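You operate a simulated robot arm through the tools that you are given. There is no shell and no other tool.

The job below is to be done with a simulated robot arm. You get a single attempt, and the scene is never put back.

## Task
Sand the rust off the iron pan, then oil the dry patch.
Fine: sanding block and oil pad go back on the shelf. Set down upright: sanding block, oil pad. A coat counts when it lies all over at full strength: go over it till it gets no stronger. What is to be rubbed or washed off counts as gone when no trace of it is left.

The check looks at the end state, three seconds after you hand in, the way a careful person would. Anything else that was tipped, shoved, dropped, spilled or broken makes it a failure.

## Robot
A 7-joint arm with a two-finger parallel gripper, fixed in place. Base frame: the origin is on the floor under the middle of its stand, x ahead of it, y to its left, z up; the work surface is at about z = 760. Readings come in mm, degrees, newtons and seconds.
With the tool pointing down near the work surface it reaches from about 420 to 900 mm from the base axis. Its first joint turns from -115.0 to 115.0 degrees. Payload 3.91 kg.
The tool frame sits at the grasp point between the pads (the TCP): z along the fingers, y along the line on which they close. The tips reach 30 mm beyond it. The gripper opens to 110 mm. The fingers are 20 mm wide and 10 mm thick; the gripper's body (48 by 112 mm) begins 55 mm behind the TCP.
Orientation is told as [roll, pitch, yaw] about the base's x, y, z axes, in that order, counted from this pose: with the fingers straight down and closing along the base's y, the tool's x points along the base's -x, its y along +y and its z along -z.

## Interface
- The arm moves only by the tool arm_command. Its argument "motion" is a list of rows, each an object (a shift or turn left out is 0, a gripper value left out holds the last) with "gripper": the opening, from 0 (shut) to 1 (fully open); "xyz": the shift along the base's x, y, z in mm, a list of three; "turn": the turn, a rotation vector about the base's x, y, z in degrees, a list of three. In form: [{"gripper": gripper, "xyz": [x, y, z], "turn": [rx, ry, rz]}, ...]. A call has 1 to 20 rows; each row shifts and turns the commanded pose from where the row before left it. Rows are played at 5 a second. More than 50 mm and 8.6 degrees between two rows, or a gripper value outside its range, and nothing of the call is played. Where a pose cannot be reached the arm comes as near as it can. A force on the tool above 40 N (or 10 N above the force at the start of the call, whichever is more), or a blocked arm, ends the call early, and 0.2 s more pass. Each finger travels about 153 mm/s and halts on what it meets, pressing with about 39 N; the grip force reading is that of the motor and also rises with nothing between the fingers. The clock runs only during rows and for 0.2 s after the last one: add rows that do not move to give the fingers time. It gives the time, the measured TCP pose, the force on the tool (base axes), the opening and the grip force at its end, in the units of the frame above (readings bear some noise), with the torque about the TCP (base axes, N m) and any sound that the robot's microphone picked up.
- Cameras (640 x 400 px; columns grow to the right, rows downward): "scene" is fixed at [399.6, 648.3, 1467.9]; the picture's right is [-0.99, -0.14, 0.00], its down [-0.08, 0.54, -0.84] and it looks along [0.12, -0.83, -0.55] (base axes); focal length 365 px, centre (320, 200). "wrist" rides on the gripper at [72, 17, -103] in the tool frame; the picture's right is [-0.23, 0.97, 0.00], its down [-0.76, -0.18, -0.62] and it looks along [-0.61, -0.14, 0.78] (tool axes); focal length 222 px, centre (320, 200).
- grab_frame(camera): a new picture of that camera. It takes no simulated time.
- slide_trunk(by): slides the trunk up (or, below 0, down) by that many mm; the arm rides with it, the base frame stays. It gives what a move gives, with no picture.
- measure_at(camera, pixels): for up to 12 pixels [column, row] of the newest picture of that camera ("zoom" is the newest enlarged one), the place [x, y, z] in the base frame of the surface seen there, good to about 2 mm. It takes no simulated time.
- zoom(camera, box): a new picture of the part [left, top, right, bottom] of that camera's present view, enlarged. It takes no simulated time.
- job_done(): hands the job in; it is judged then, once.

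Unless the task says otherwise, let go and move clear before handing in.

The tools are called after ">>>" as name(argument=value, ...) on one line, values as JSON. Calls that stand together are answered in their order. arm_command: Moves the arm, as the interface text tells. Its arguments: {"type":"object","properties":{"motion":{"type":"array","items":{"type":"object","properties":{"gripper":{"type":"number"},"xyz":{"type":"array","items":{"type":"number"}},"turn":{"type":"array","items":{"type":"number"}}}}}},"required":["motion"]} The other tools are called the same way: slide_trunk (by) moves the trunk up or down; grab_frame (camera) takes a picture; measure_at (camera, pixels) gives the place of the surface under pixels of a picture; zoom (camera, box) takes an enlarged picture of a part of a camera's view; job_done () hands the job in.

At the start:

```text
clock: 0.0
tcp_pos: [553.5, -50.9, 1148.0]
tool_rot: [0.0, 0.0, -0.1]
contact_force: [-0.3, 0.7, 0.0]
torque: [-0.04, 0.01, 0.02]
gripper_width: 110.0
finger_force: 0.1
trunk travel left (down, up): [-775.0, 215.0]
```

scene: 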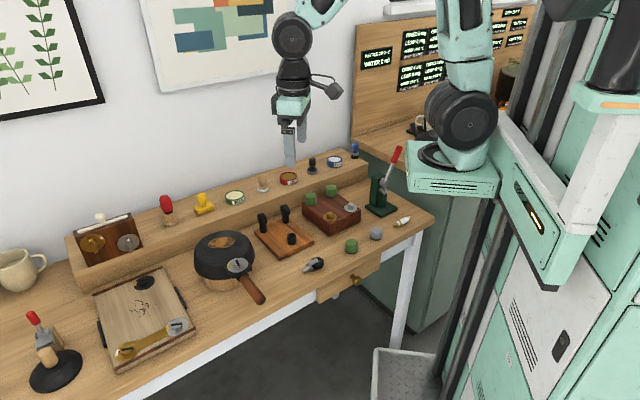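
wrist: 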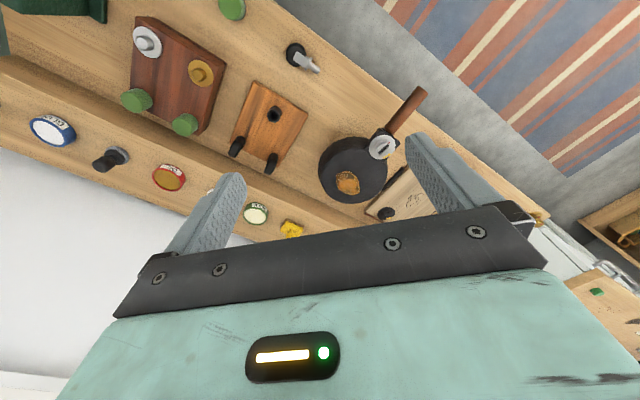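

The scene picture shows a bench with a pan at about (225,258), a shelf with several tools, and other boards. I'll zoom in on the shelf and the pan to identify the sanding block and oil pad.

>>> zoom(camera="scene", box=[140, 140, 380, 290])

>>> zoom(camera="scene", box=[350, 0, 540, 119])

>>> zoom(camera="wrist", box=[0, 80, 480, 260])

```text
2.67 times, centred on (260, 215) of scene
```

zoom: 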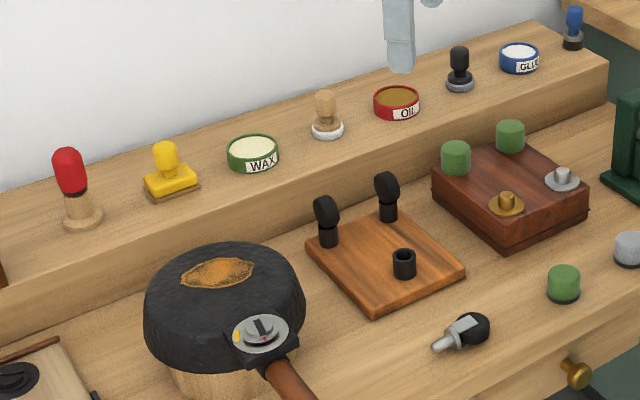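

```text
3.36 times, centred on (445, 60) of scene
```

zoom: 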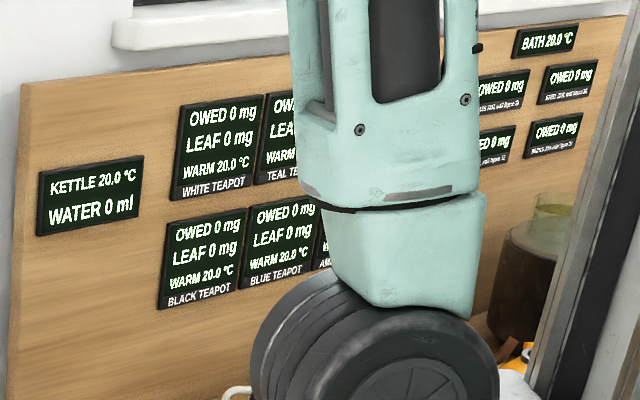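

```text
1.33 times, centred on (240, 170) of wrist
```

zoom: 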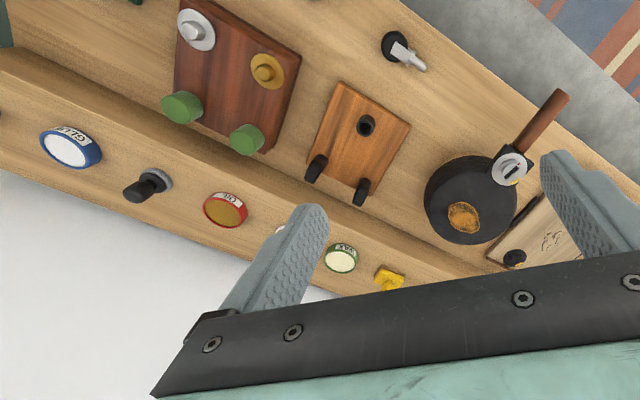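

The pan looks upturned, with the rust on its top at (217,272 in zoom). Several shelf tools look alike, so I'll zoom in further on each one.

>>> zoom(camera="scene", box=[140, 185, 220, 235])

>>> zoom(camera="scene", box=[215, 160, 311, 220])

>>> zoom(camera="scene", box=[280, 135, 376, 195])

>>> zoom(camera="scene", box=[180, 220, 276, 310])

>>> zoom(camera="scene", box=[0, 200, 210, 400])

```text
8.00 times, centred on (180, 210) of scene
```

zoom: 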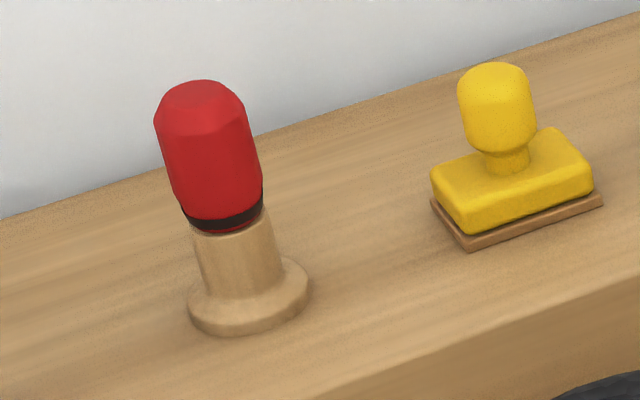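

```text
6.67 times, centred on (263, 190) of scene
```

zoom: 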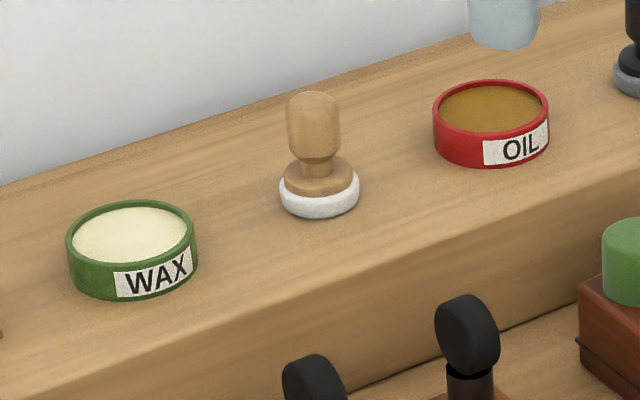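

```text
6.67 times, centred on (328, 165) of scene
```

zoom: 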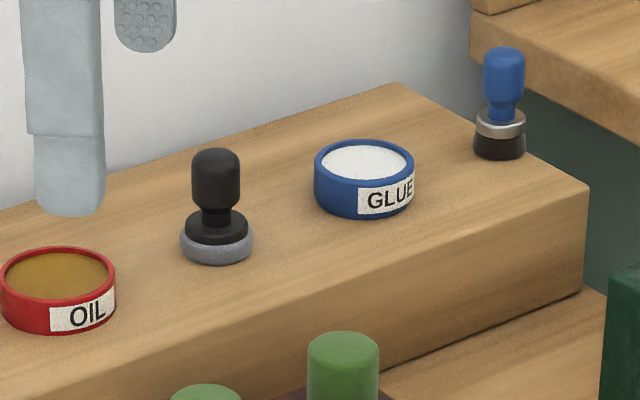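

```text
4.44 times, centred on (228, 265) of scene
```

zoom: 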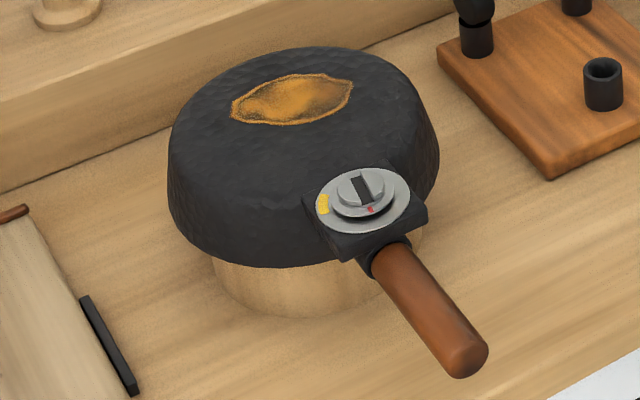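

```text
2.00 times, centred on (105, 300) of scene
```

zoom: 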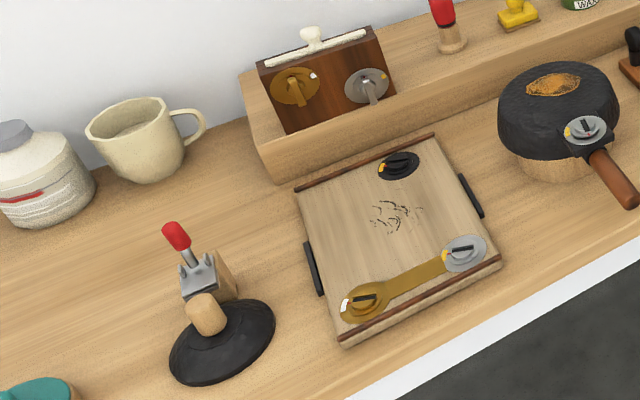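

Left to right on the shelf are a red-capped tool, the yellow sanding block, the WAX tin, a white pad, the OIL tin, a black-handled grey pad, the GLUE tin and a blue brush. I'll measure where these sit.

>>> grab_frame(camera="scene")

>>> measure_at(camera="scene", pixels=[[201, 198], [204, 208], [235, 196], [263, 178], [263, 188], [289, 177], [312, 160], [312, 172], [335, 160], [355, 150], [168, 203], [225, 242]])

>>> zoom(camera="scene", box=[185, 180, 225, 220])

```text
taken
```

scene: 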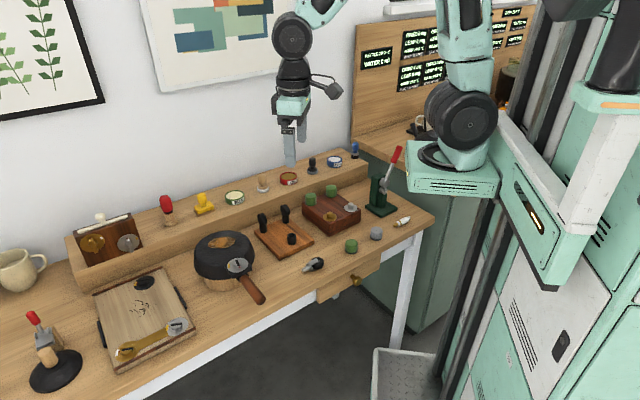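

```text
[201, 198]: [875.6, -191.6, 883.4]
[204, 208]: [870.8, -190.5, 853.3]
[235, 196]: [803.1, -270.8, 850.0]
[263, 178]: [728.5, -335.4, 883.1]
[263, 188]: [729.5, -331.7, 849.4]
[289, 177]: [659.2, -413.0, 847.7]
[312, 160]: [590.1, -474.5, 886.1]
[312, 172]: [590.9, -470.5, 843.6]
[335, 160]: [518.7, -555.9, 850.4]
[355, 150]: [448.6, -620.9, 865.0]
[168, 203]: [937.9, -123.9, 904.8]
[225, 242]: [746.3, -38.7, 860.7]
```

```text
10.00 times, centred on (205, 200) of scene
```

zoom: 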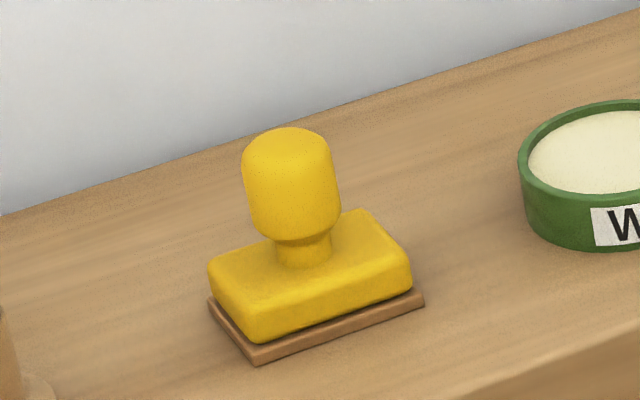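

The shelf tools are about 98 mm apart along a 45° line. Next I'll look closely at the rust on the pan and at the other boards, to work out where the dry patch is.

>>> zoom(camera="scene", box=[190, 225, 262, 270])

>>> zoom(camera="scene", box=[245, 195, 325, 265])

>>> zoom(camera="scene", box=[295, 175, 425, 280])

>>> zoom(camera="scene", box=[90, 260, 200, 370])

```text
8.89 times, centred on (226, 248) of scene
```

zoom: 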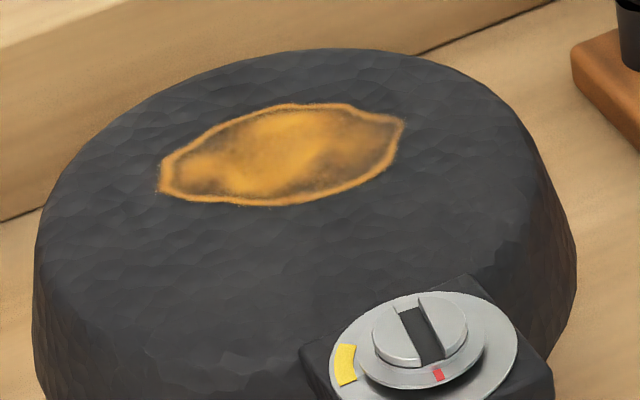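

```text
5.71 times, centred on (285, 230) of scene
```

zoom: 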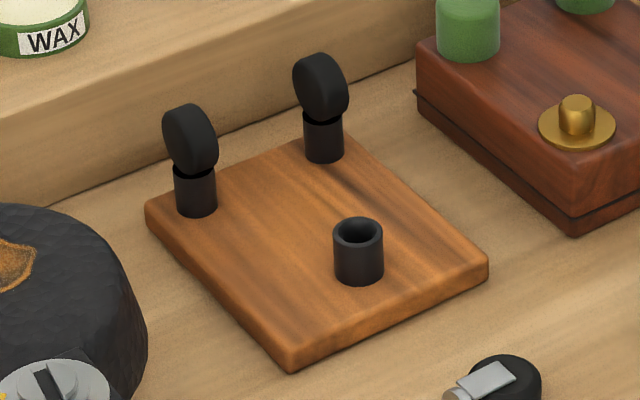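

```text
3.81 times, centred on (360, 228) of scene
```

zoom: 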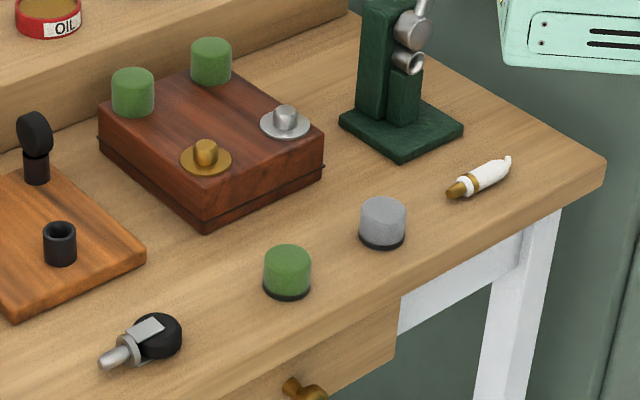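

```text
3.64 times, centred on (145, 315) of scene
```

zoom: 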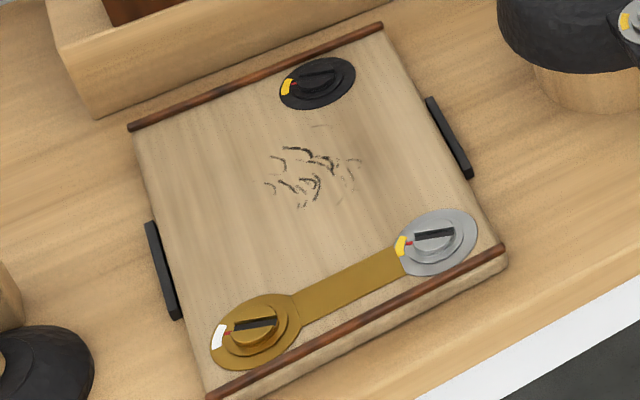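

The pan's top face shows the rust patch, and the slotted screw on its handle isn't part of this job. I'll measure the pan surface and the rust outline in an enlarged view.

>>> zoom(camera="scene", box=[190, 225, 270, 305])

>>> measure_at(camera="scene", pixels=[[208, 246], [214, 240], [224, 237], [235, 239], [230, 244], [222, 248], [200, 250], [225, 232], [250, 243], [215, 260], [237, 265], [225, 255]])

```text
5.00 times, centred on (230, 265) of scene
```

zoom: 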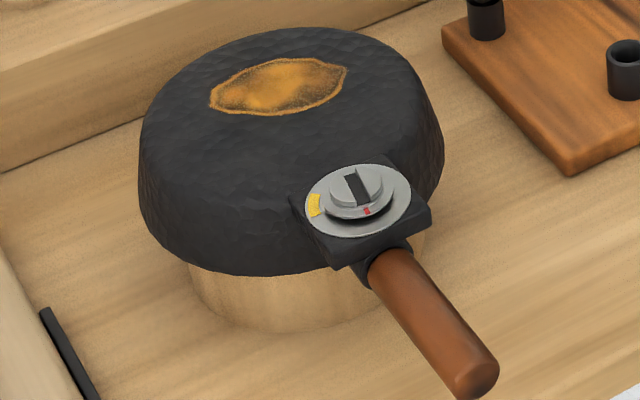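

```text
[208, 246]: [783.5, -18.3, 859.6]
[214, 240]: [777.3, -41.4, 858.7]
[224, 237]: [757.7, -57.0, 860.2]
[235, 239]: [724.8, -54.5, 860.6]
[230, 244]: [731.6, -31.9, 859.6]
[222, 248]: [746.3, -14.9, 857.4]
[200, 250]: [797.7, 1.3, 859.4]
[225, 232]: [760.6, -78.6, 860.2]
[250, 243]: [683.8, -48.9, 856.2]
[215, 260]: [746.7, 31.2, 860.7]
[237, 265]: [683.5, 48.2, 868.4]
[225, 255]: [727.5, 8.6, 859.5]
```

The pan top is flat at z≈859.5, with the rust spanning roughly (784,-20) to (723,-56). I'll measure the sanding block and black pad closely now.

>>> zoom(camera="scene", box=[185, 180, 225, 220])

>>> measure_at(camera="zoom", pixels=[[290, 130], [290, 160], [290, 200], [290, 230], [305, 255], [360, 230], [230, 275], [290, 320], [300, 352], [256, 362], [212, 305], [424, 305]])

>>> measure_at(camera="zoom", pixels=[[247, 180], [336, 180], [256, 300], [210, 270], [365, 212], [408, 270], [265, 338], [450, 350], [150, 340], [320, 390], [500, 280], [100, 260]])

```text
10.00 times, centred on (205, 200) of scene
```

zoom: 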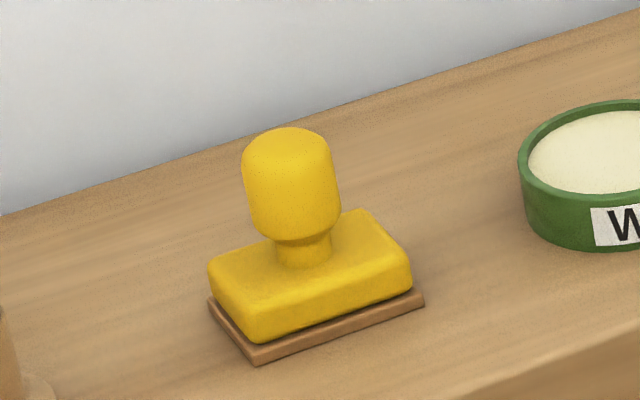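

```text
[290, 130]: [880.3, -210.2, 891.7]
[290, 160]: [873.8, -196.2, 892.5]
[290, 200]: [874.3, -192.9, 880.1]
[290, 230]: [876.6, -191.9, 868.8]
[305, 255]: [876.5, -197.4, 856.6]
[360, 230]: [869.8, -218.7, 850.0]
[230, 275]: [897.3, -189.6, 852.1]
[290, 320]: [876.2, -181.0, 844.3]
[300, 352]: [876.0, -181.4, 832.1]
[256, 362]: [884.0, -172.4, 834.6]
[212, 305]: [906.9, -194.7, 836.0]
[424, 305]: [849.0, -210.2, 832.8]
```

```text
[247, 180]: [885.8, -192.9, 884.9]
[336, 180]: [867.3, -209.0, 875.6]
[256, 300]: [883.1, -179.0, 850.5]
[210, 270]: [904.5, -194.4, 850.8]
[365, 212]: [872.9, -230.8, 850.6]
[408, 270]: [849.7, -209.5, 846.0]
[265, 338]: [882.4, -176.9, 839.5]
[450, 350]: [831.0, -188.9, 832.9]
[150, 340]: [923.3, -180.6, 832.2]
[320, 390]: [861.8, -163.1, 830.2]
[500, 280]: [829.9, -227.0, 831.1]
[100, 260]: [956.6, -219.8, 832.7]
```

The shelf top is at z≈831. The block is about 52×32 mm with its long side along the 45° bench line, its top is at z≈850, and the knob spans z≈863–893 around (878,-202). I'll move above it, turning to yaw -45 so the fingers close along the bench, and check whether I can reach it.

>>> arm_command(motion=[{"gripper": 0.6, "xyz": [40, -18, -10], "turn": [0, 0, -5.6]}, {"xyz": [40, -18, -10], "turn": [0, 0, -5.6]}, {"xyz": [40, -18, -10], "turn": [0, 0, -5.6]}, {"xyz": [40, -18, -10], "turn": [0, 0, -5.6]}, {"xyz": [40, -18, -10], "turn": [0, 0, -5.6]}, {"xyz": [30, -18, -10], "turn": [0, 0, -5.6]}, {"xyz": [30, -18, -10], "turn": [0, 0, -5.6]}, {"xyz": [20, -10, -10], "turn": [0, 0, -5.7]}, {}])

```text
clock: 2.0
tcp_pos: [833.9, -185.9, 1068.6]
tool_rot: [0.0, 0.0, -45.0]
contact_force: [0.2, -0.7, 0.0]
torque: [0.02, -0.02, -0.01]
gripper_width: 66.2
finger_force: 0.1
trunk travel left (down, up): [-775.0, 215.0]
```

>>> grab_frame(camera="wrist")

>>> grab_frame(camera="scene")

```text
taken
```

wrist: 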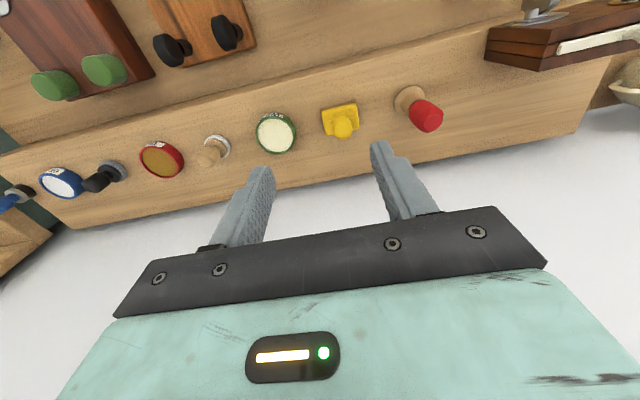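

```text
taken
```

scene: 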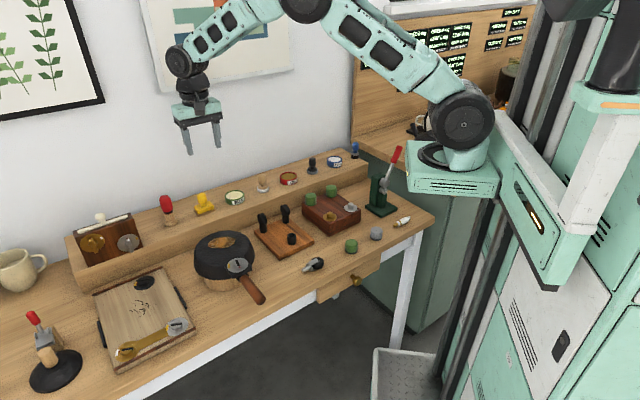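

The wrist view shows the yellow block at (341,120) and the black pad at (103,178). I'll enlarge both and measure them from this angle.

>>> zoom(camera="wrist", box=[0, 130, 240, 230])

>>> zoom(camera="wrist", box=[300, 80, 380, 160])

>>> measure_at(camera="zoom", pixels=[[310, 250], [345, 290], [270, 290], [345, 370], [180, 240], [480, 200], [200, 360], [480, 330], [340, 330], [100, 350], [560, 150], [300, 550]])

```text
2.67 times, centred on (120, 180) of wrist
```

zoom: 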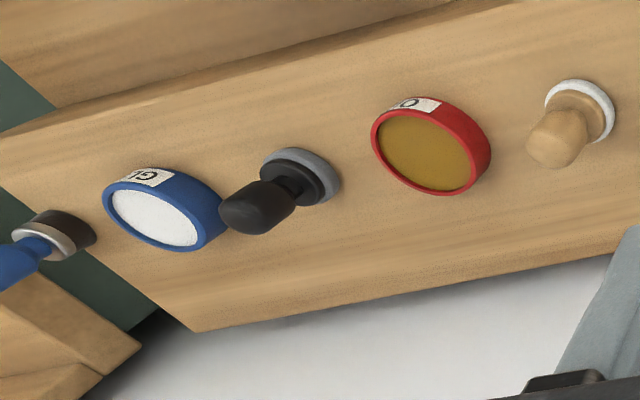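

```text
5.00 times, centred on (340, 120) of wrist
```

zoom: 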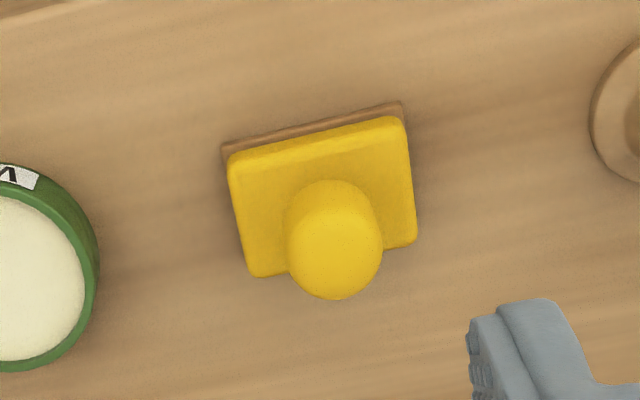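

```text
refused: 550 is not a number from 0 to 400
```

>>> measure_at(camera="zoom", pixels=[[335, 250], [330, 200], [335, 285], [295, 240], [378, 240], [235, 160], [400, 125], [250, 270], [412, 240], [230, 150], [400, 105], [150, 380]])

```text
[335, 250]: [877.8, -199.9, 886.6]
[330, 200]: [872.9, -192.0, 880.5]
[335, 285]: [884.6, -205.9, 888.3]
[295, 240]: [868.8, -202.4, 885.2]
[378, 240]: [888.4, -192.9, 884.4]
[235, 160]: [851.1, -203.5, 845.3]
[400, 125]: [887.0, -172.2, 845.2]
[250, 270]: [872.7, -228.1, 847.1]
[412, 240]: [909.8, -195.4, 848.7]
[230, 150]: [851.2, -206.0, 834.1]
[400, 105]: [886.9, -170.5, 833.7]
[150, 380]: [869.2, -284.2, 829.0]
```

From both views the block centre comes out near (879.5,-200.5), with the knob top at about z=890. I'll move directly over it and stop at z≈925 to check reach and alignment.

>>> arm_command(motion=[{"xyz": [25, -8, -20]}, {"xyz": [20.6, -6.6, -25]}, {"xyz": [0, 0, -30]}, {"xyz": [0, 0, -30]}, {"xyz": [0, 0, -20]}, {"xyz": [0, 0, -10]}, {}, {}])

>>> grab_frame(camera="wrist")

>>> grab_frame(camera="scene")

```text
clock: 3.8
tcp_pos: [879.2, -200.2, 932.3]
tool_rot: [0.0, 0.0, -44.8]
contact_force: [-0.2, -0.1, 0.4]
torque: [-0.03, 0.02, 0.0]
gripper_width: 66.0
finger_force: 0.1
trunk travel left (down, up): [-775.0, 215.0]
```

```text
taken
```

wrist: 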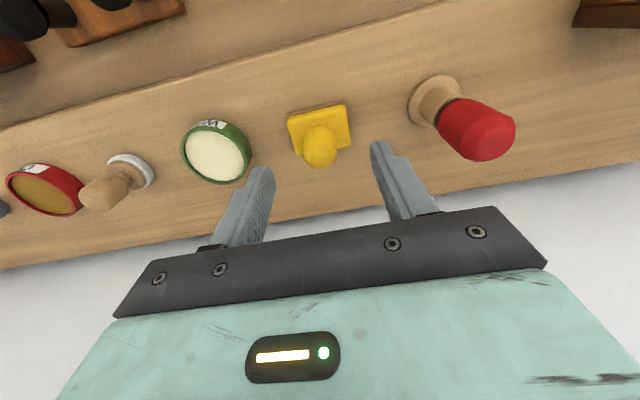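

```text
taken
```

scene: 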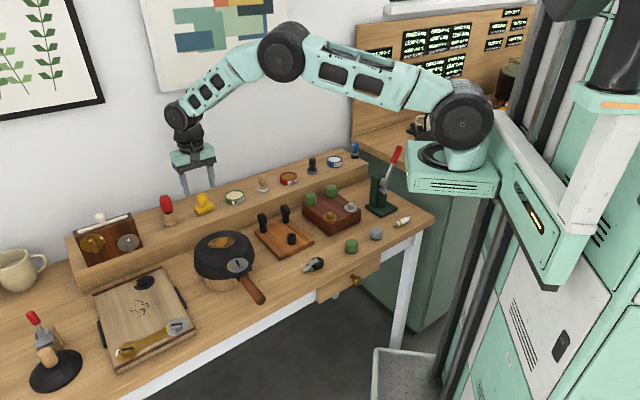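

The TCP reads (879.2,-200.2,932), centred over the knob, and the yellow knob sits midway between the fingertips in the scene view. I'll go down to z≈884.

>>> arm_command(motion=[{"xyz": [0, 0, -16]}, {"xyz": [0, 0, -16]}, {"xyz": [0, 0, -10]}, {"xyz": [0, 0, -6]}, {}, {}])

>>> zoom(camera="scene", box=[160, 150, 250, 230])

>>> grab_frame(camera="wrist")

```text
clock: 5.2
tcp_pos: [879.6, -200.8, 885.8]
tool_rot: [0.0, 0.0, -44.9]
contact_force: [-0.4, 0.3, -0.4]
torque: [0.01, -0.01, 0.0]
gripper_width: 66.0
finger_force: 0.0
trunk travel left (down, up): [-775.0, 215.0]
```

```text
5.00 times, centred on (205, 190) of scene
```

zoom: 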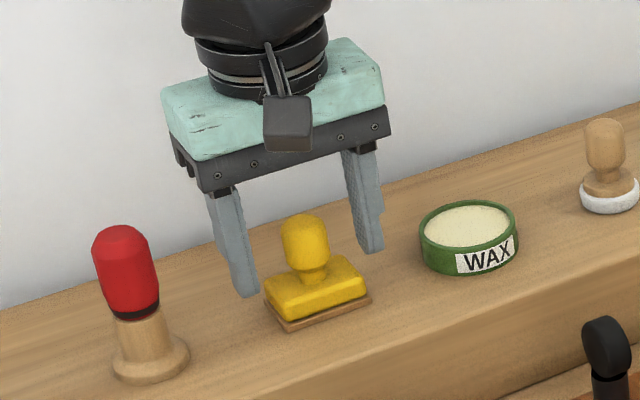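

```text
taken
```

wrist: 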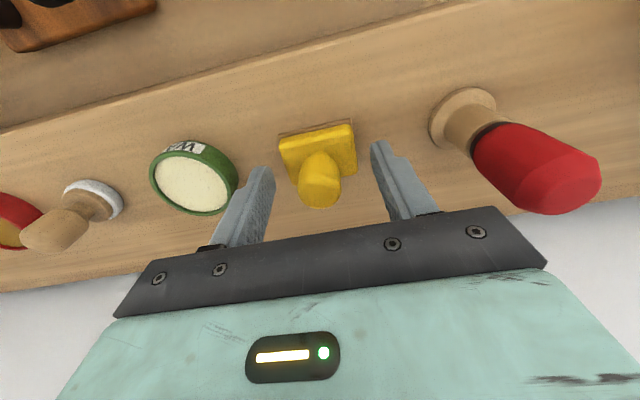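

The knob sits centrally between the fingers (scene zoom (310,250)), and the tips are clear of the block top. I'll close gradually on it.

>>> arm_command(motion=[{"gripper": 0.45}, {"gripper": 0.35}, {"gripper": 0.28}, {"gripper": 0.22}, {"gripper": 0.16}, {"gripper": 0.1}, {"gripper": 0.0}, {}, {}])

>>> zoom(camera="scene", box=[160, 150, 250, 230])

```text
clock: 7.2
tcp_pos: [879.3, -199.3, 884.6]
tool_rot: [-0.1, 0.0, -44.8]
contact_force: [-0.8, 0.0, 0.5]
torque: [-0.02, 0.02, 0.04]
gripper_width: 24.9
finger_force: 38.3
trunk travel left (down, up): [-775.0, 215.0]
```

```text
5.00 times, centred on (205, 190) of scene
```

zoom: 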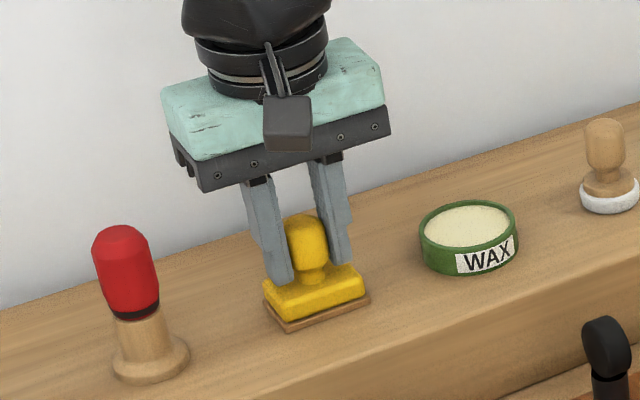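

The grip is firm at 24.9 mm and 38 N. The block's bottom is about 53.5 mm below the TCP, so it should touch the pan at TCP z≈913. I'll lift straight up and then carry it over near the pan.

>>> arm_command(motion=[{"xyz": [0, 0, 8]}, {"xyz": [0, 0, 20]}, {"xyz": [0, 0, 30]}, {"xyz": [0, 0, 30]}, {"xyz": [0, 0, 12]}, {"xyz": [-25, 30, 0]}, {"xyz": [-30, 35, 0]}, {"xyz": [-30, 35, 0]}, {"xyz": [-25, 35, 0]}, {"xyz": [-17, 29, 0]}, {}])

>>> grab_frame(camera="scene")

>>> grab_frame(camera="wrist")

```text
clock: 9.6
tcp_pos: [751.2, -37.9, 985.7]
tool_rot: [0.0, 0.1, -44.9]
contact_force: [0.4, -0.8, -0.5]
torque: [-0.01, -0.02, -0.03]
gripper_width: 24.8
finger_force: 39.0
trunk travel left (down, up): [-775.0, 215.0]
```

```text
taken
```

scene: 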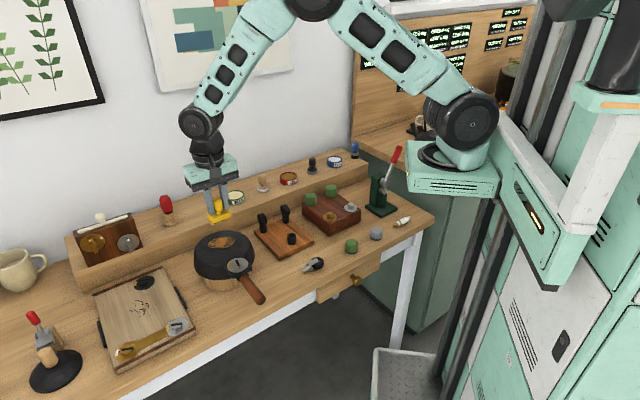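

```text
taken
```

wrist: 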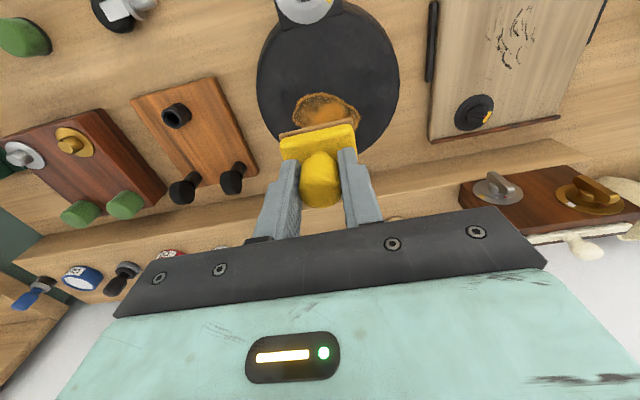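

The block is held upright above the pan and the rust is partly visible at (328,108) in the wrist view. I'll measure the pan outline and rust from here.

>>> zoom(camera="wrist", box=[240, 0, 416, 160])

>>> measure_at(camera="wrist", pixels=[[262, 80], [393, 80], [275, 125], [375, 140], [300, 30], [360, 20], [294, 110], [325, 95], [358, 112], [355, 125], [310, 100], [345, 100]])

```text
2.50 times, centred on (328, 80) of wrist
```

zoom: 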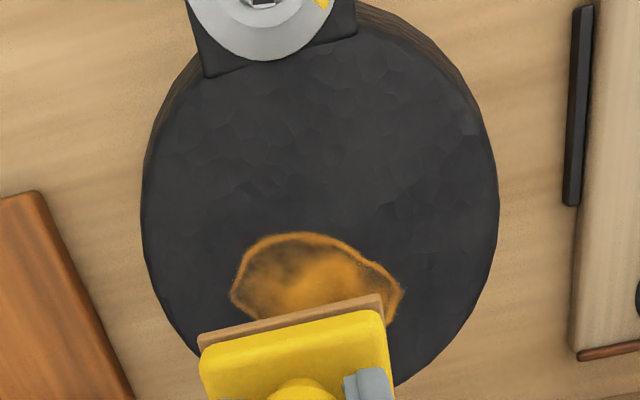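

```text
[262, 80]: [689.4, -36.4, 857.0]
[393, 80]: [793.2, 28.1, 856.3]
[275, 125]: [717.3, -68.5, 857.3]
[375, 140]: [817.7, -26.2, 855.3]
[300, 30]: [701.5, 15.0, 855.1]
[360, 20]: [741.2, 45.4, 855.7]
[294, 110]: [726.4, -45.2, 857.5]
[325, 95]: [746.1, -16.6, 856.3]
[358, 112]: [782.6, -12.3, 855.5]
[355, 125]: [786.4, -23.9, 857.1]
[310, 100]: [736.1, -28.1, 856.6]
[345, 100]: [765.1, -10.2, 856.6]
```

Combining both views, the rust is centred near (754,-35), about 76 mm along the bench and 42 mm across. I'll centre the block over it and come down to just above contact.

>>> arm_command(motion=[{"xyz": [2.8, 2.5, -25]}, {"xyz": [0, 0, -25]}, {"xyz": [0, 0, -14]}, {"xyz": [0, 0, -4]}, {}])

>>> zoom(camera="scene", box=[180, 190, 280, 290])

```text
clock: 10.8
tcp_pos: [755.3, -35.1, 918.4]
tool_rot: [0.0, 0.0, -44.9]
contact_force: [-1.1, -0.1, -1.1]
torque: [-0.01, 0.02, 0.0]
gripper_width: 24.8
finger_force: 39.0
trunk travel left (down, up): [-775.0, 215.0]
```

```text
4.00 times, centred on (230, 240) of scene
```

zoom: 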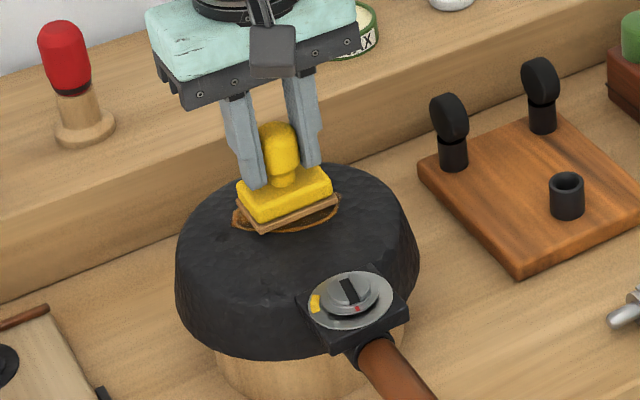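

The block hovers a few mm above the rust (zoom (285,220)) and there is no contact force yet. I'll step down 1.5 mm at a time to find contact.

>>> arm_command(motion=[{"xyz": [0, 0, -2]}, {"xyz": [0, 0, -1.5]}, {"xyz": [0, 0, -1.5]}, {}])

```text
clock: 11.8
tcp_pos: [755.7, -34.7, 913.0]
tool_rot: [0.0, 0.0, -44.8]
contact_force: [-2.4, -1.7, 9.4]
torque: [-0.13, 0.23, -0.02]
gripper_width: 24.8
finger_force: 38.6
trunk travel left (down, up): [-775.0, 215.0]
```

Contact shows at z=913 with 9.4 N. I'll do a first set of strokes along the bench direction and watch the force.

>>> arm_command(motion=[{"xyz": [6, 6, 0]}, {"xyz": [6, 6, 0]}, {"xyz": [-6, -6, 0]}, {"xyz": [-6, -6, 0]}, {"xyz": [-6, -6, 0]}, {"xyz": [-6, -6, 0]}, {"xyz": [6, 6, 0]}, {"xyz": [6, 6, 0]}, {}])

>>> zoom(camera="scene", box=[180, 190, 280, 290])

>>> zoom(camera="wrist", box=[200, 0, 440, 200])

```text
clock: 13.8
tcp_pos: [755.0, -34.6, 912.9]
tool_rot: [0.2, 0.0, -44.9]
contact_force: [-3.6, -8.1, 16.3]
torque: [-0.72, 0.45, 0.01]
gripper_width: 24.7
finger_force: 39.0
trunk travel left (down, up): [-775.0, 215.0]
```

```text
4.00 times, centred on (230, 240) of scene
```

zoom: 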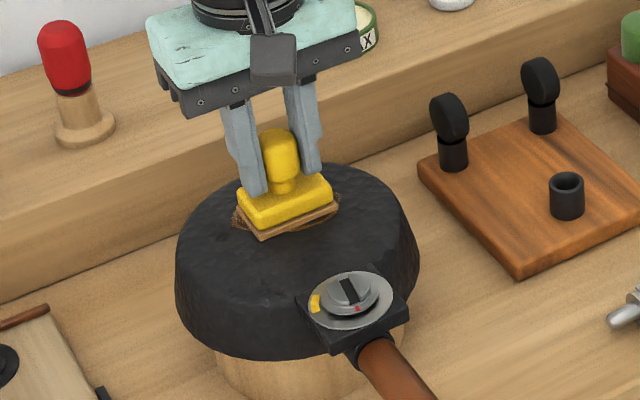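

```text
2.00 times, centred on (320, 100) of wrist
```

zoom: 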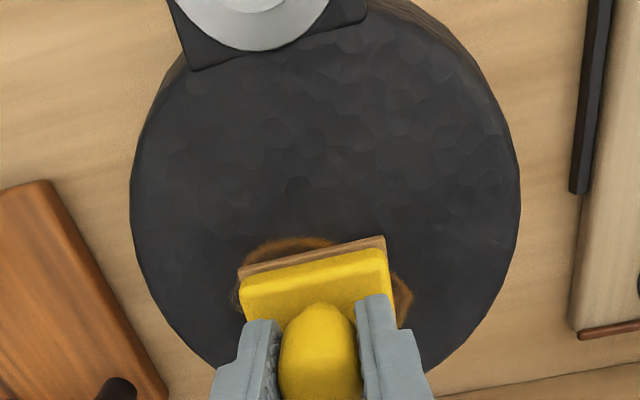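

Rust is thinning under the strokes, but force rose to 16 N with some side load. I'll ease up 0.3 mm and sweep wider in a raster, first toward the front of the patch.

>>> arm_command(motion=[{"xyz": [-3.5, 3.5, 0.3]}, {"xyz": [-3.5, 3.5, 0]}, {"xyz": [8, 8, 0]}, {"xyz": [8, 8, 0]}, {"xyz": [-8, -8, 0]}, {"xyz": [-8, -8, 0]}, {"xyz": [-8, -8, 0]}, {"xyz": [-8, -8, 0]}, {"xyz": [8, 8, 0]}, {"xyz": [8, 8, 0]}, {"xyz": [8, 8, 0]}, {"xyz": [8, 8, 0]}, {"xyz": [3.5, -3.5, 0]}, {"xyz": [-8, -8, 0]}, {"xyz": [-8, -8, 0]}, {"xyz": [-8, -8, 0]}, {"xyz": [-8, -8, 0]}, {"xyz": [8, 8, 0]}, {"xyz": [8, 8, 0]}, {}])

>>> zoom(camera="wrist", box=[200, 0, 440, 200])

```text
clock: 15.8
tcp_pos: [736.0, -40.1, 913.9]
tool_rot: [-0.7, 0.2, -45.0]
contact_force: [-11.8, -3.6, 23.3]
torque: [0.09, 0.05, 0.13]
gripper_width: 24.8
finger_force: 38.7
trunk travel left (down, up): [-775.0, 215.0]
stopped in row 10: the force on the tool passed its limit at 47 N (the readings are from after the stop); the commanded pose is now the measured one
```

```text
2.00 times, centred on (320, 100) of wrist
```

zoom: 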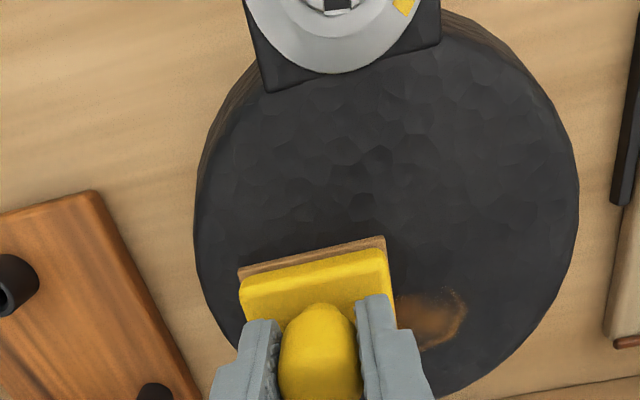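

The call stopped at 47 N near (736,-40), and much of the left side of the rust already looks clear in the wrist zoom. I'll lift off a few mm and check that the pan hasn't shifted.

>>> arm_command(motion=[{"xyz": [0, 0, 3]}, {"xyz": [0, 0, 10]}, {"xyz": [0, 0, 20]}, {}])

>>> zoom(camera="scene", box=[190, 225, 270, 305])

>>> grab_frame(camera="scene")

>>> measure_at(camera="scene", pixels=[[200, 250], [225, 255], [215, 260], [237, 265], [222, 248], [250, 243]])

```text
clock: 16.9
tcp_pos: [736.3, -39.7, 944.9]
tool_rot: [-0.8, 0.2, -45.1]
contact_force: [-0.4, -0.5, -1.3]
torque: [-0.01, 0.01, 0.04]
gripper_width: 24.8
finger_force: 39.4
trunk travel left (down, up): [-775.0, 215.0]
```

```text
5.00 times, centred on (230, 265) of scene
```

zoom: 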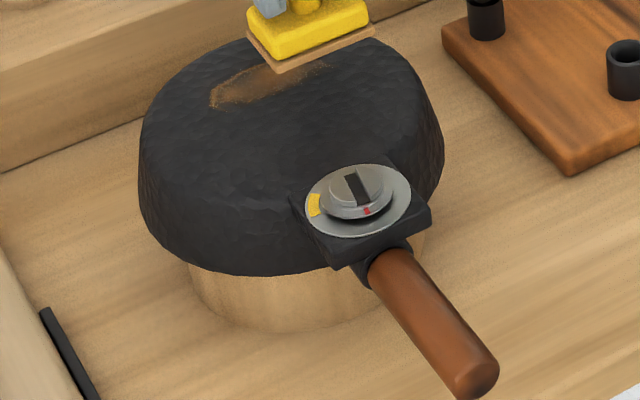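

```text
taken
```

scene: 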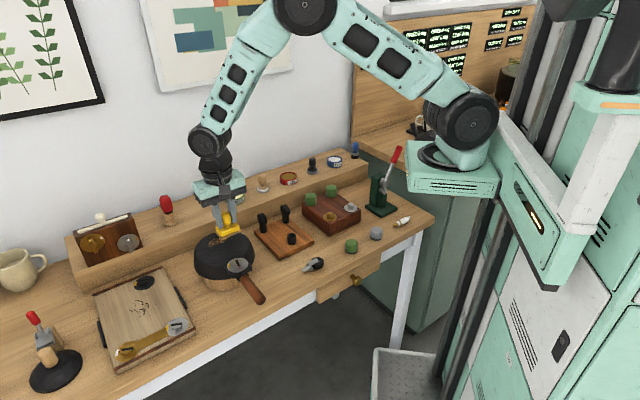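

```text
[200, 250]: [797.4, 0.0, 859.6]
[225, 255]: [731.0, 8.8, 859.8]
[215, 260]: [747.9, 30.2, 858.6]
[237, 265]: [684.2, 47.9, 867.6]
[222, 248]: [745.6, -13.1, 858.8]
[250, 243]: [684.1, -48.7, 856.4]
```

The pan hasn't moved: its outline and measurements match the earlier ones. I'll enlarge the remaining rust to see how much the sanding has taken off.

>>> zoom(camera="scene", box=[200, 228, 256, 263])

>>> zoom(camera="wrist", box=[240, 20, 440, 180])

```text
11.43 times, centred on (228, 246) of scene
```

zoom: 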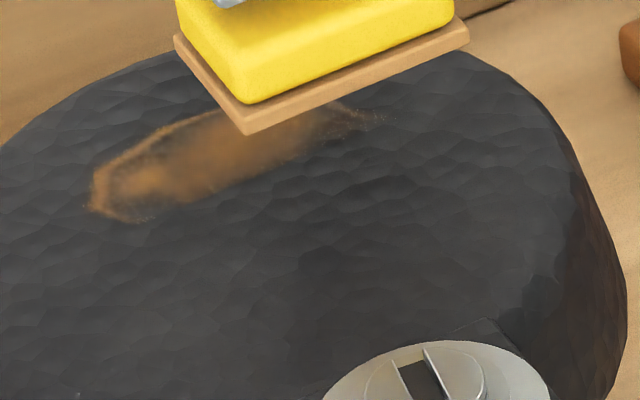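

```text
2.50 times, centred on (340, 100) of wrist
```

zoom: 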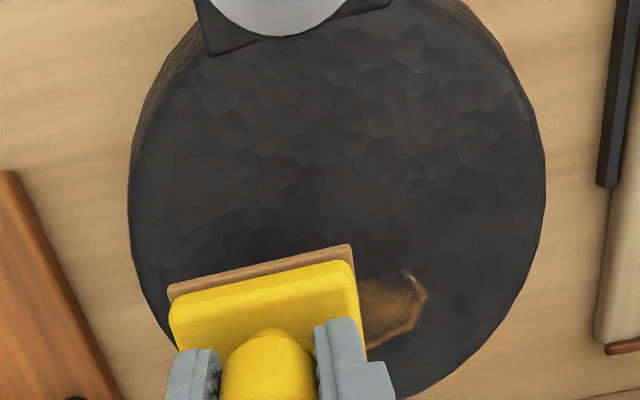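

The front half of the rust is gone and the rest is faded. I'll level the tool again, recentre on the remaining rust at about (760,-40), and make a gentle contact.

>>> arm_command(motion=[{"xyz": [12, 0, 0], "turn": [0.42, -0.71, 0.1]}, {"xyz": [11.8, -0.6, 0]}, {"xyz": [0, 0, -15]}, {"xyz": [0, 0, -12]}, {"xyz": [0, 0, -3]}, {}])

```text
clock: 18.2
tcp_pos: [759.7, -39.8, 915.0]
tool_rot: [0.1, 0.0, -45.1]
contact_force: [0.8, 0.0, -1.4]
torque: [0.0, 0.0, -0.03]
gripper_width: 24.9
finger_force: 38.9
trunk travel left (down, up): [-775.0, 215.0]
```

>>> arm_command(motion=[{"xyz": [0, 0, -0.7]}, {"xyz": [0, 0, -0.7]}, {}])

```text
clock: 19.1
tcp_pos: [760.2, -41.3, 913.0]
tool_rot: [0.1, -0.1, -45.0]
contact_force: [0.3, -1.4, 7.0]
torque: [-0.25, 0.13, 0.01]
gripper_width: 25.0
finger_force: 38.6
trunk travel left (down, up): [-775.0, 215.0]
```

Contact is gentle at 7 N. I'll stroke along the bench here and watch the force.

>>> arm_command(motion=[{"xyz": [5.5, 5.5, 0]}, {"xyz": [5.5, 5.5, 0]}, {"xyz": [5.5, 5.5, 0]}, {"xyz": [-5.5, -5.5, 0]}, {"xyz": [-5.5, -5.5, 0]}, {"xyz": [-5.5, -5.5, 0]}, {"xyz": [-5.5, -5.5, 0]}, {"xyz": [-5.5, -5.5, 0]}, {"xyz": [5.5, 5.5, 0]}, {"xyz": [5.5, 5.5, 0]}, {}])

>>> zoom(camera="wrist", box=[200, 0, 440, 200])

```text
clock: 21.4
tcp_pos: [759.0, -40.3, 913.4]
tool_rot: [0.1, -0.1, -45.0]
contact_force: [-7.5, -10.5, 19.2]
torque: [-0.58, 0.44, 0.0]
gripper_width: 25.0
finger_force: 39.1
trunk travel left (down, up): [-775.0, 215.0]
```

```text
2.00 times, centred on (320, 100) of wrist
```

zoom: 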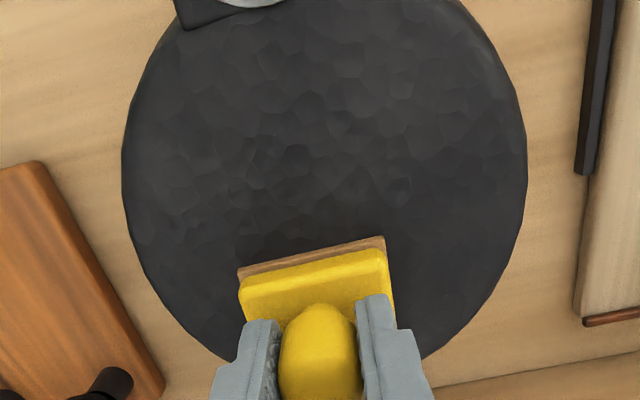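

No rust shows around the block in the wrist zoom any more. I'll lift off and move aside to inspect the whole patch.

>>> arm_command(motion=[{"xyz": [0, 0, 3]}, {"xyz": [0, 0, 12]}, {"xyz": [0, 0, 25]}, {"xyz": [15, -30, 15]}, {"xyz": [15, -30, 0]}, {"xyz": [10, -20, 0]}, {}])

>>> zoom(camera="scene", box=[190, 225, 262, 270])

>>> zoom(camera="wrist", box=[200, 0, 440, 150])

```text
clock: 23.1
tcp_pos: [800.0, -121.3, 967.1]
tool_rot: [0.1, 0.0, -45.1]
contact_force: [-0.2, -0.5, -0.7]
torque: [-0.01, 0.0, -0.02]
gripper_width: 24.9
finger_force: 38.9
trunk travel left (down, up): [-775.0, 215.0]
```

```text
8.89 times, centred on (226, 248) of scene
```

zoom: 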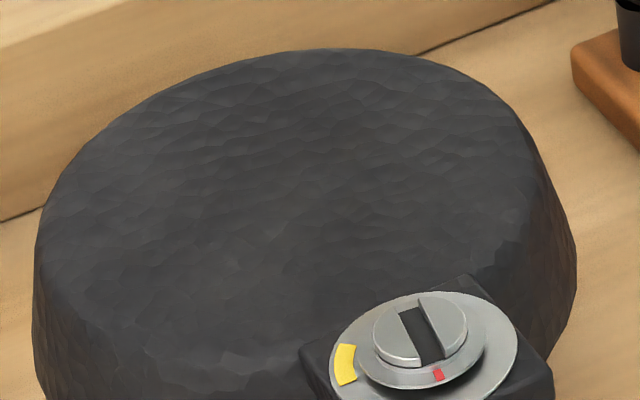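

```text
2.67 times, centred on (320, 75) of wrist
```

zoom: 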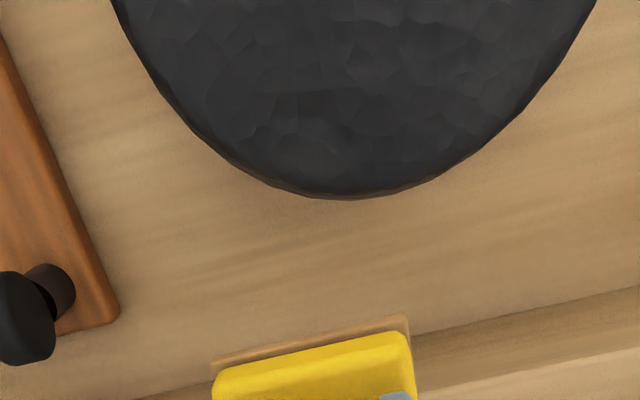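

The rust appears gone in both views. I'll zoom much closer on the former rust area to check for faint traces.

>>> zoom(camera="scene", box=[204, 233, 240, 253])

>>> zoom(camera="scene", box=[196, 228, 254, 268])

```text
16.00 times, centred on (222, 243) of scene
```

zoom: 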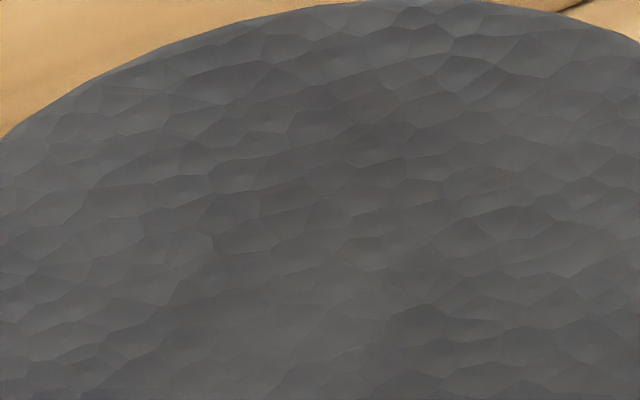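

```text
10.00 times, centred on (225, 248) of scene
```

zoom: 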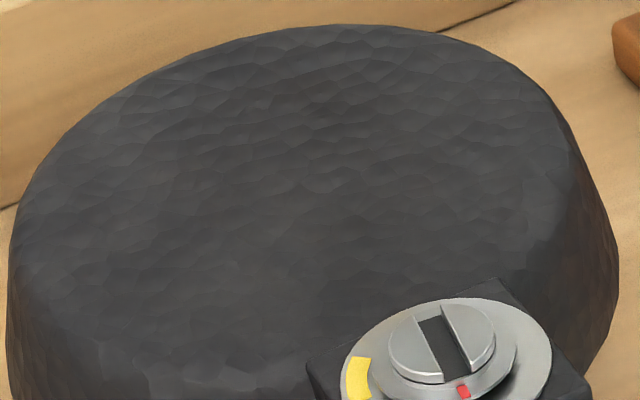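

The pan top shows no rust now. The dry patch still needs locating, and the board at the left has dark marks at (140,308), so I'll zoom in on that and the other surfaces.

>>> zoom(camera="scene", box=[115, 275, 185, 335])

>>> zoom(camera="scene", box=[70, 205, 150, 275])

>>> zoom(camera="scene", box=[0, 240, 90, 400])

>>> grab_frame(camera="wrist")

```text
6.67 times, centred on (150, 305) of scene
```

zoom: 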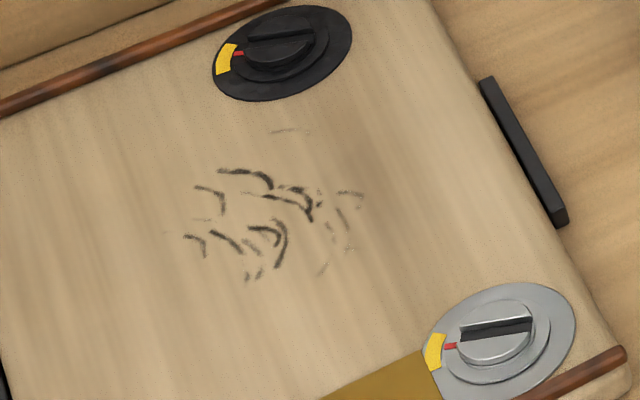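

```text
5.71 times, centred on (110, 240) of scene
```

zoom: 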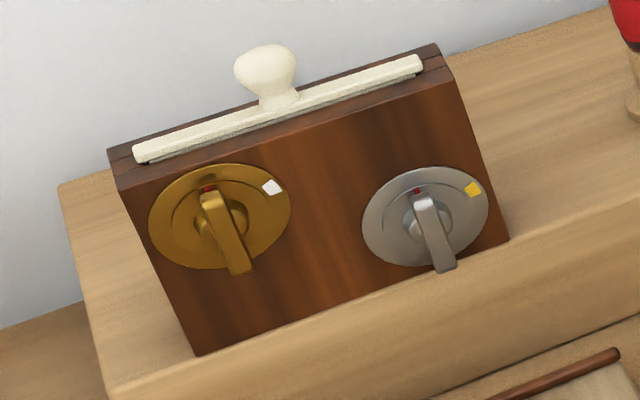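

```text
2.50 times, centred on (45, 320) of scene
```

zoom: 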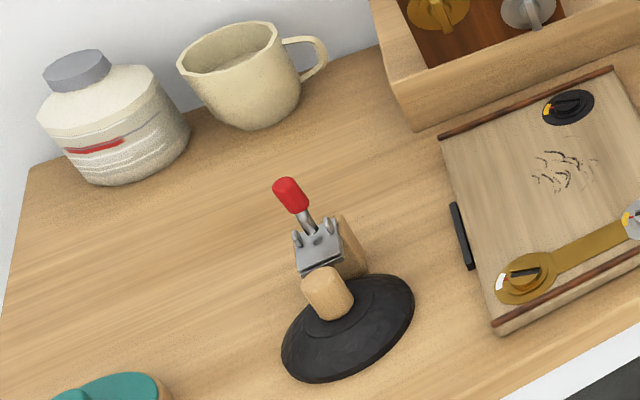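

```text
taken
```

wrist: 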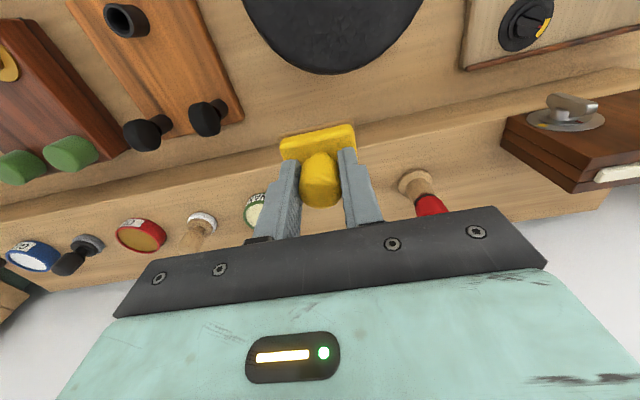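

The board marks look like scuffs that belong to some other job. Before putting the block back I'll make one more light pass over the same pan area, so no faint trace is left.

>>> arm_command(motion=[{"xyz": [-15, 30, 0]}, {"xyz": [-15, 30, 0]}, {"xyz": [-19.6, 30.8, -15]}, {"xyz": [0, 0, -20]}, {"xyz": [0, 0, -13]}, {"xyz": [0, 0, -4]}, {}])

>>> arm_command(motion=[{"xyz": [0, 0, -0.8]}, {"xyz": [0, 0, -0.5]}, {}])

```text
clock: 24.6
tcp_pos: [750.5, -28.4, 915.7]
tool_rot: [0.1, -0.1, -45.0]
contact_force: [-0.4, -0.8, -0.7]
torque: [-0.01, -0.01, 0.02]
gripper_width: 25.3
finger_force: 39.4
trunk travel left (down, up): [-775.0, 215.0]
```

```text
clock: 25.4
tcp_pos: [749.8, -29.1, 914.9]
tool_rot: [0.1, 0.0, -45.0]
contact_force: [0.4, -0.5, 0.7]
torque: [-0.03, -0.04, 0.0]
gripper_width: 25.1
finger_force: 39.4
trunk travel left (down, up): [-775.0, 215.0]
```

The block is just above contact at (750,-29), over the front part of the patch. I'll touch down and stroke with small steps.

>>> arm_command(motion=[{"xyz": [0, 0, -0.8]}, {"xyz": [0, 0, -0.5]}, {"xyz": [5.5, 5.5, 0]}, {"xyz": [5.5, 5.5, 0]}, {"xyz": [5.5, 5.5, 0]}, {"xyz": [-5.5, -5.5, 0]}, {"xyz": [-5.5, -5.5, 0]}, {"xyz": [-5.5, -5.5, 0]}, {}])

```text
clock: 27.4
tcp_pos: [749.0, -29.4, 913.5]
tool_rot: [0.1, 0.1, -45.1]
contact_force: [0.5, 0.1, -0.4]
torque: [0.02, 0.05, 0.01]
gripper_width: 24.7
finger_force: 38.8
trunk travel left (down, up): [-775.0, 215.0]
```

No contact force at 913.5, so I'll go down slightly more and check.

>>> arm_command(motion=[{"xyz": [0, 0, -0.6]}, {}])

```text
clock: 28.1
tcp_pos: [749.6, -29.1, 912.3]
tool_rot: [0.2, 0.0, -45.0]
contact_force: [-2.2, -1.2, 8.9]
torque: [-0.21, 0.31, -0.04]
gripper_width: 24.9
finger_force: 39.4
trunk travel left (down, up): [-775.0, 215.0]
```

>>> arm_command(motion=[{"xyz": [5.5, 5.5, 0]}, {"xyz": [5.5, 5.5, 0]}, {"xyz": [5.5, 5.5, 0]}, {"xyz": [-5.5, -5.5, 0]}, {"xyz": [-5.5, -5.5, 0]}, {"xyz": [-5.5, -5.5, 0]}, {"xyz": [-5.5, -5.5, 0]}, {"xyz": [-5.5, -5.5, 0]}, {"xyz": [-5.5, -5.5, 0]}, {"xyz": [5.5, 5.5, 0]}, {"xyz": [5.5, 5.5, 0]}, {"xyz": [5.5, 5.5, 0]}, {}])

```text
clock: 30.9
tcp_pos: [749.0, -29.2, 912.6]
tool_rot: [0.2, -0.1, -45.0]
contact_force: [-0.1, 0.2, -0.2]
torque: [0.03, -0.03, 0.02]
gripper_width: 24.9
finger_force: 38.7
trunk travel left (down, up): [-775.0, 215.0]
```

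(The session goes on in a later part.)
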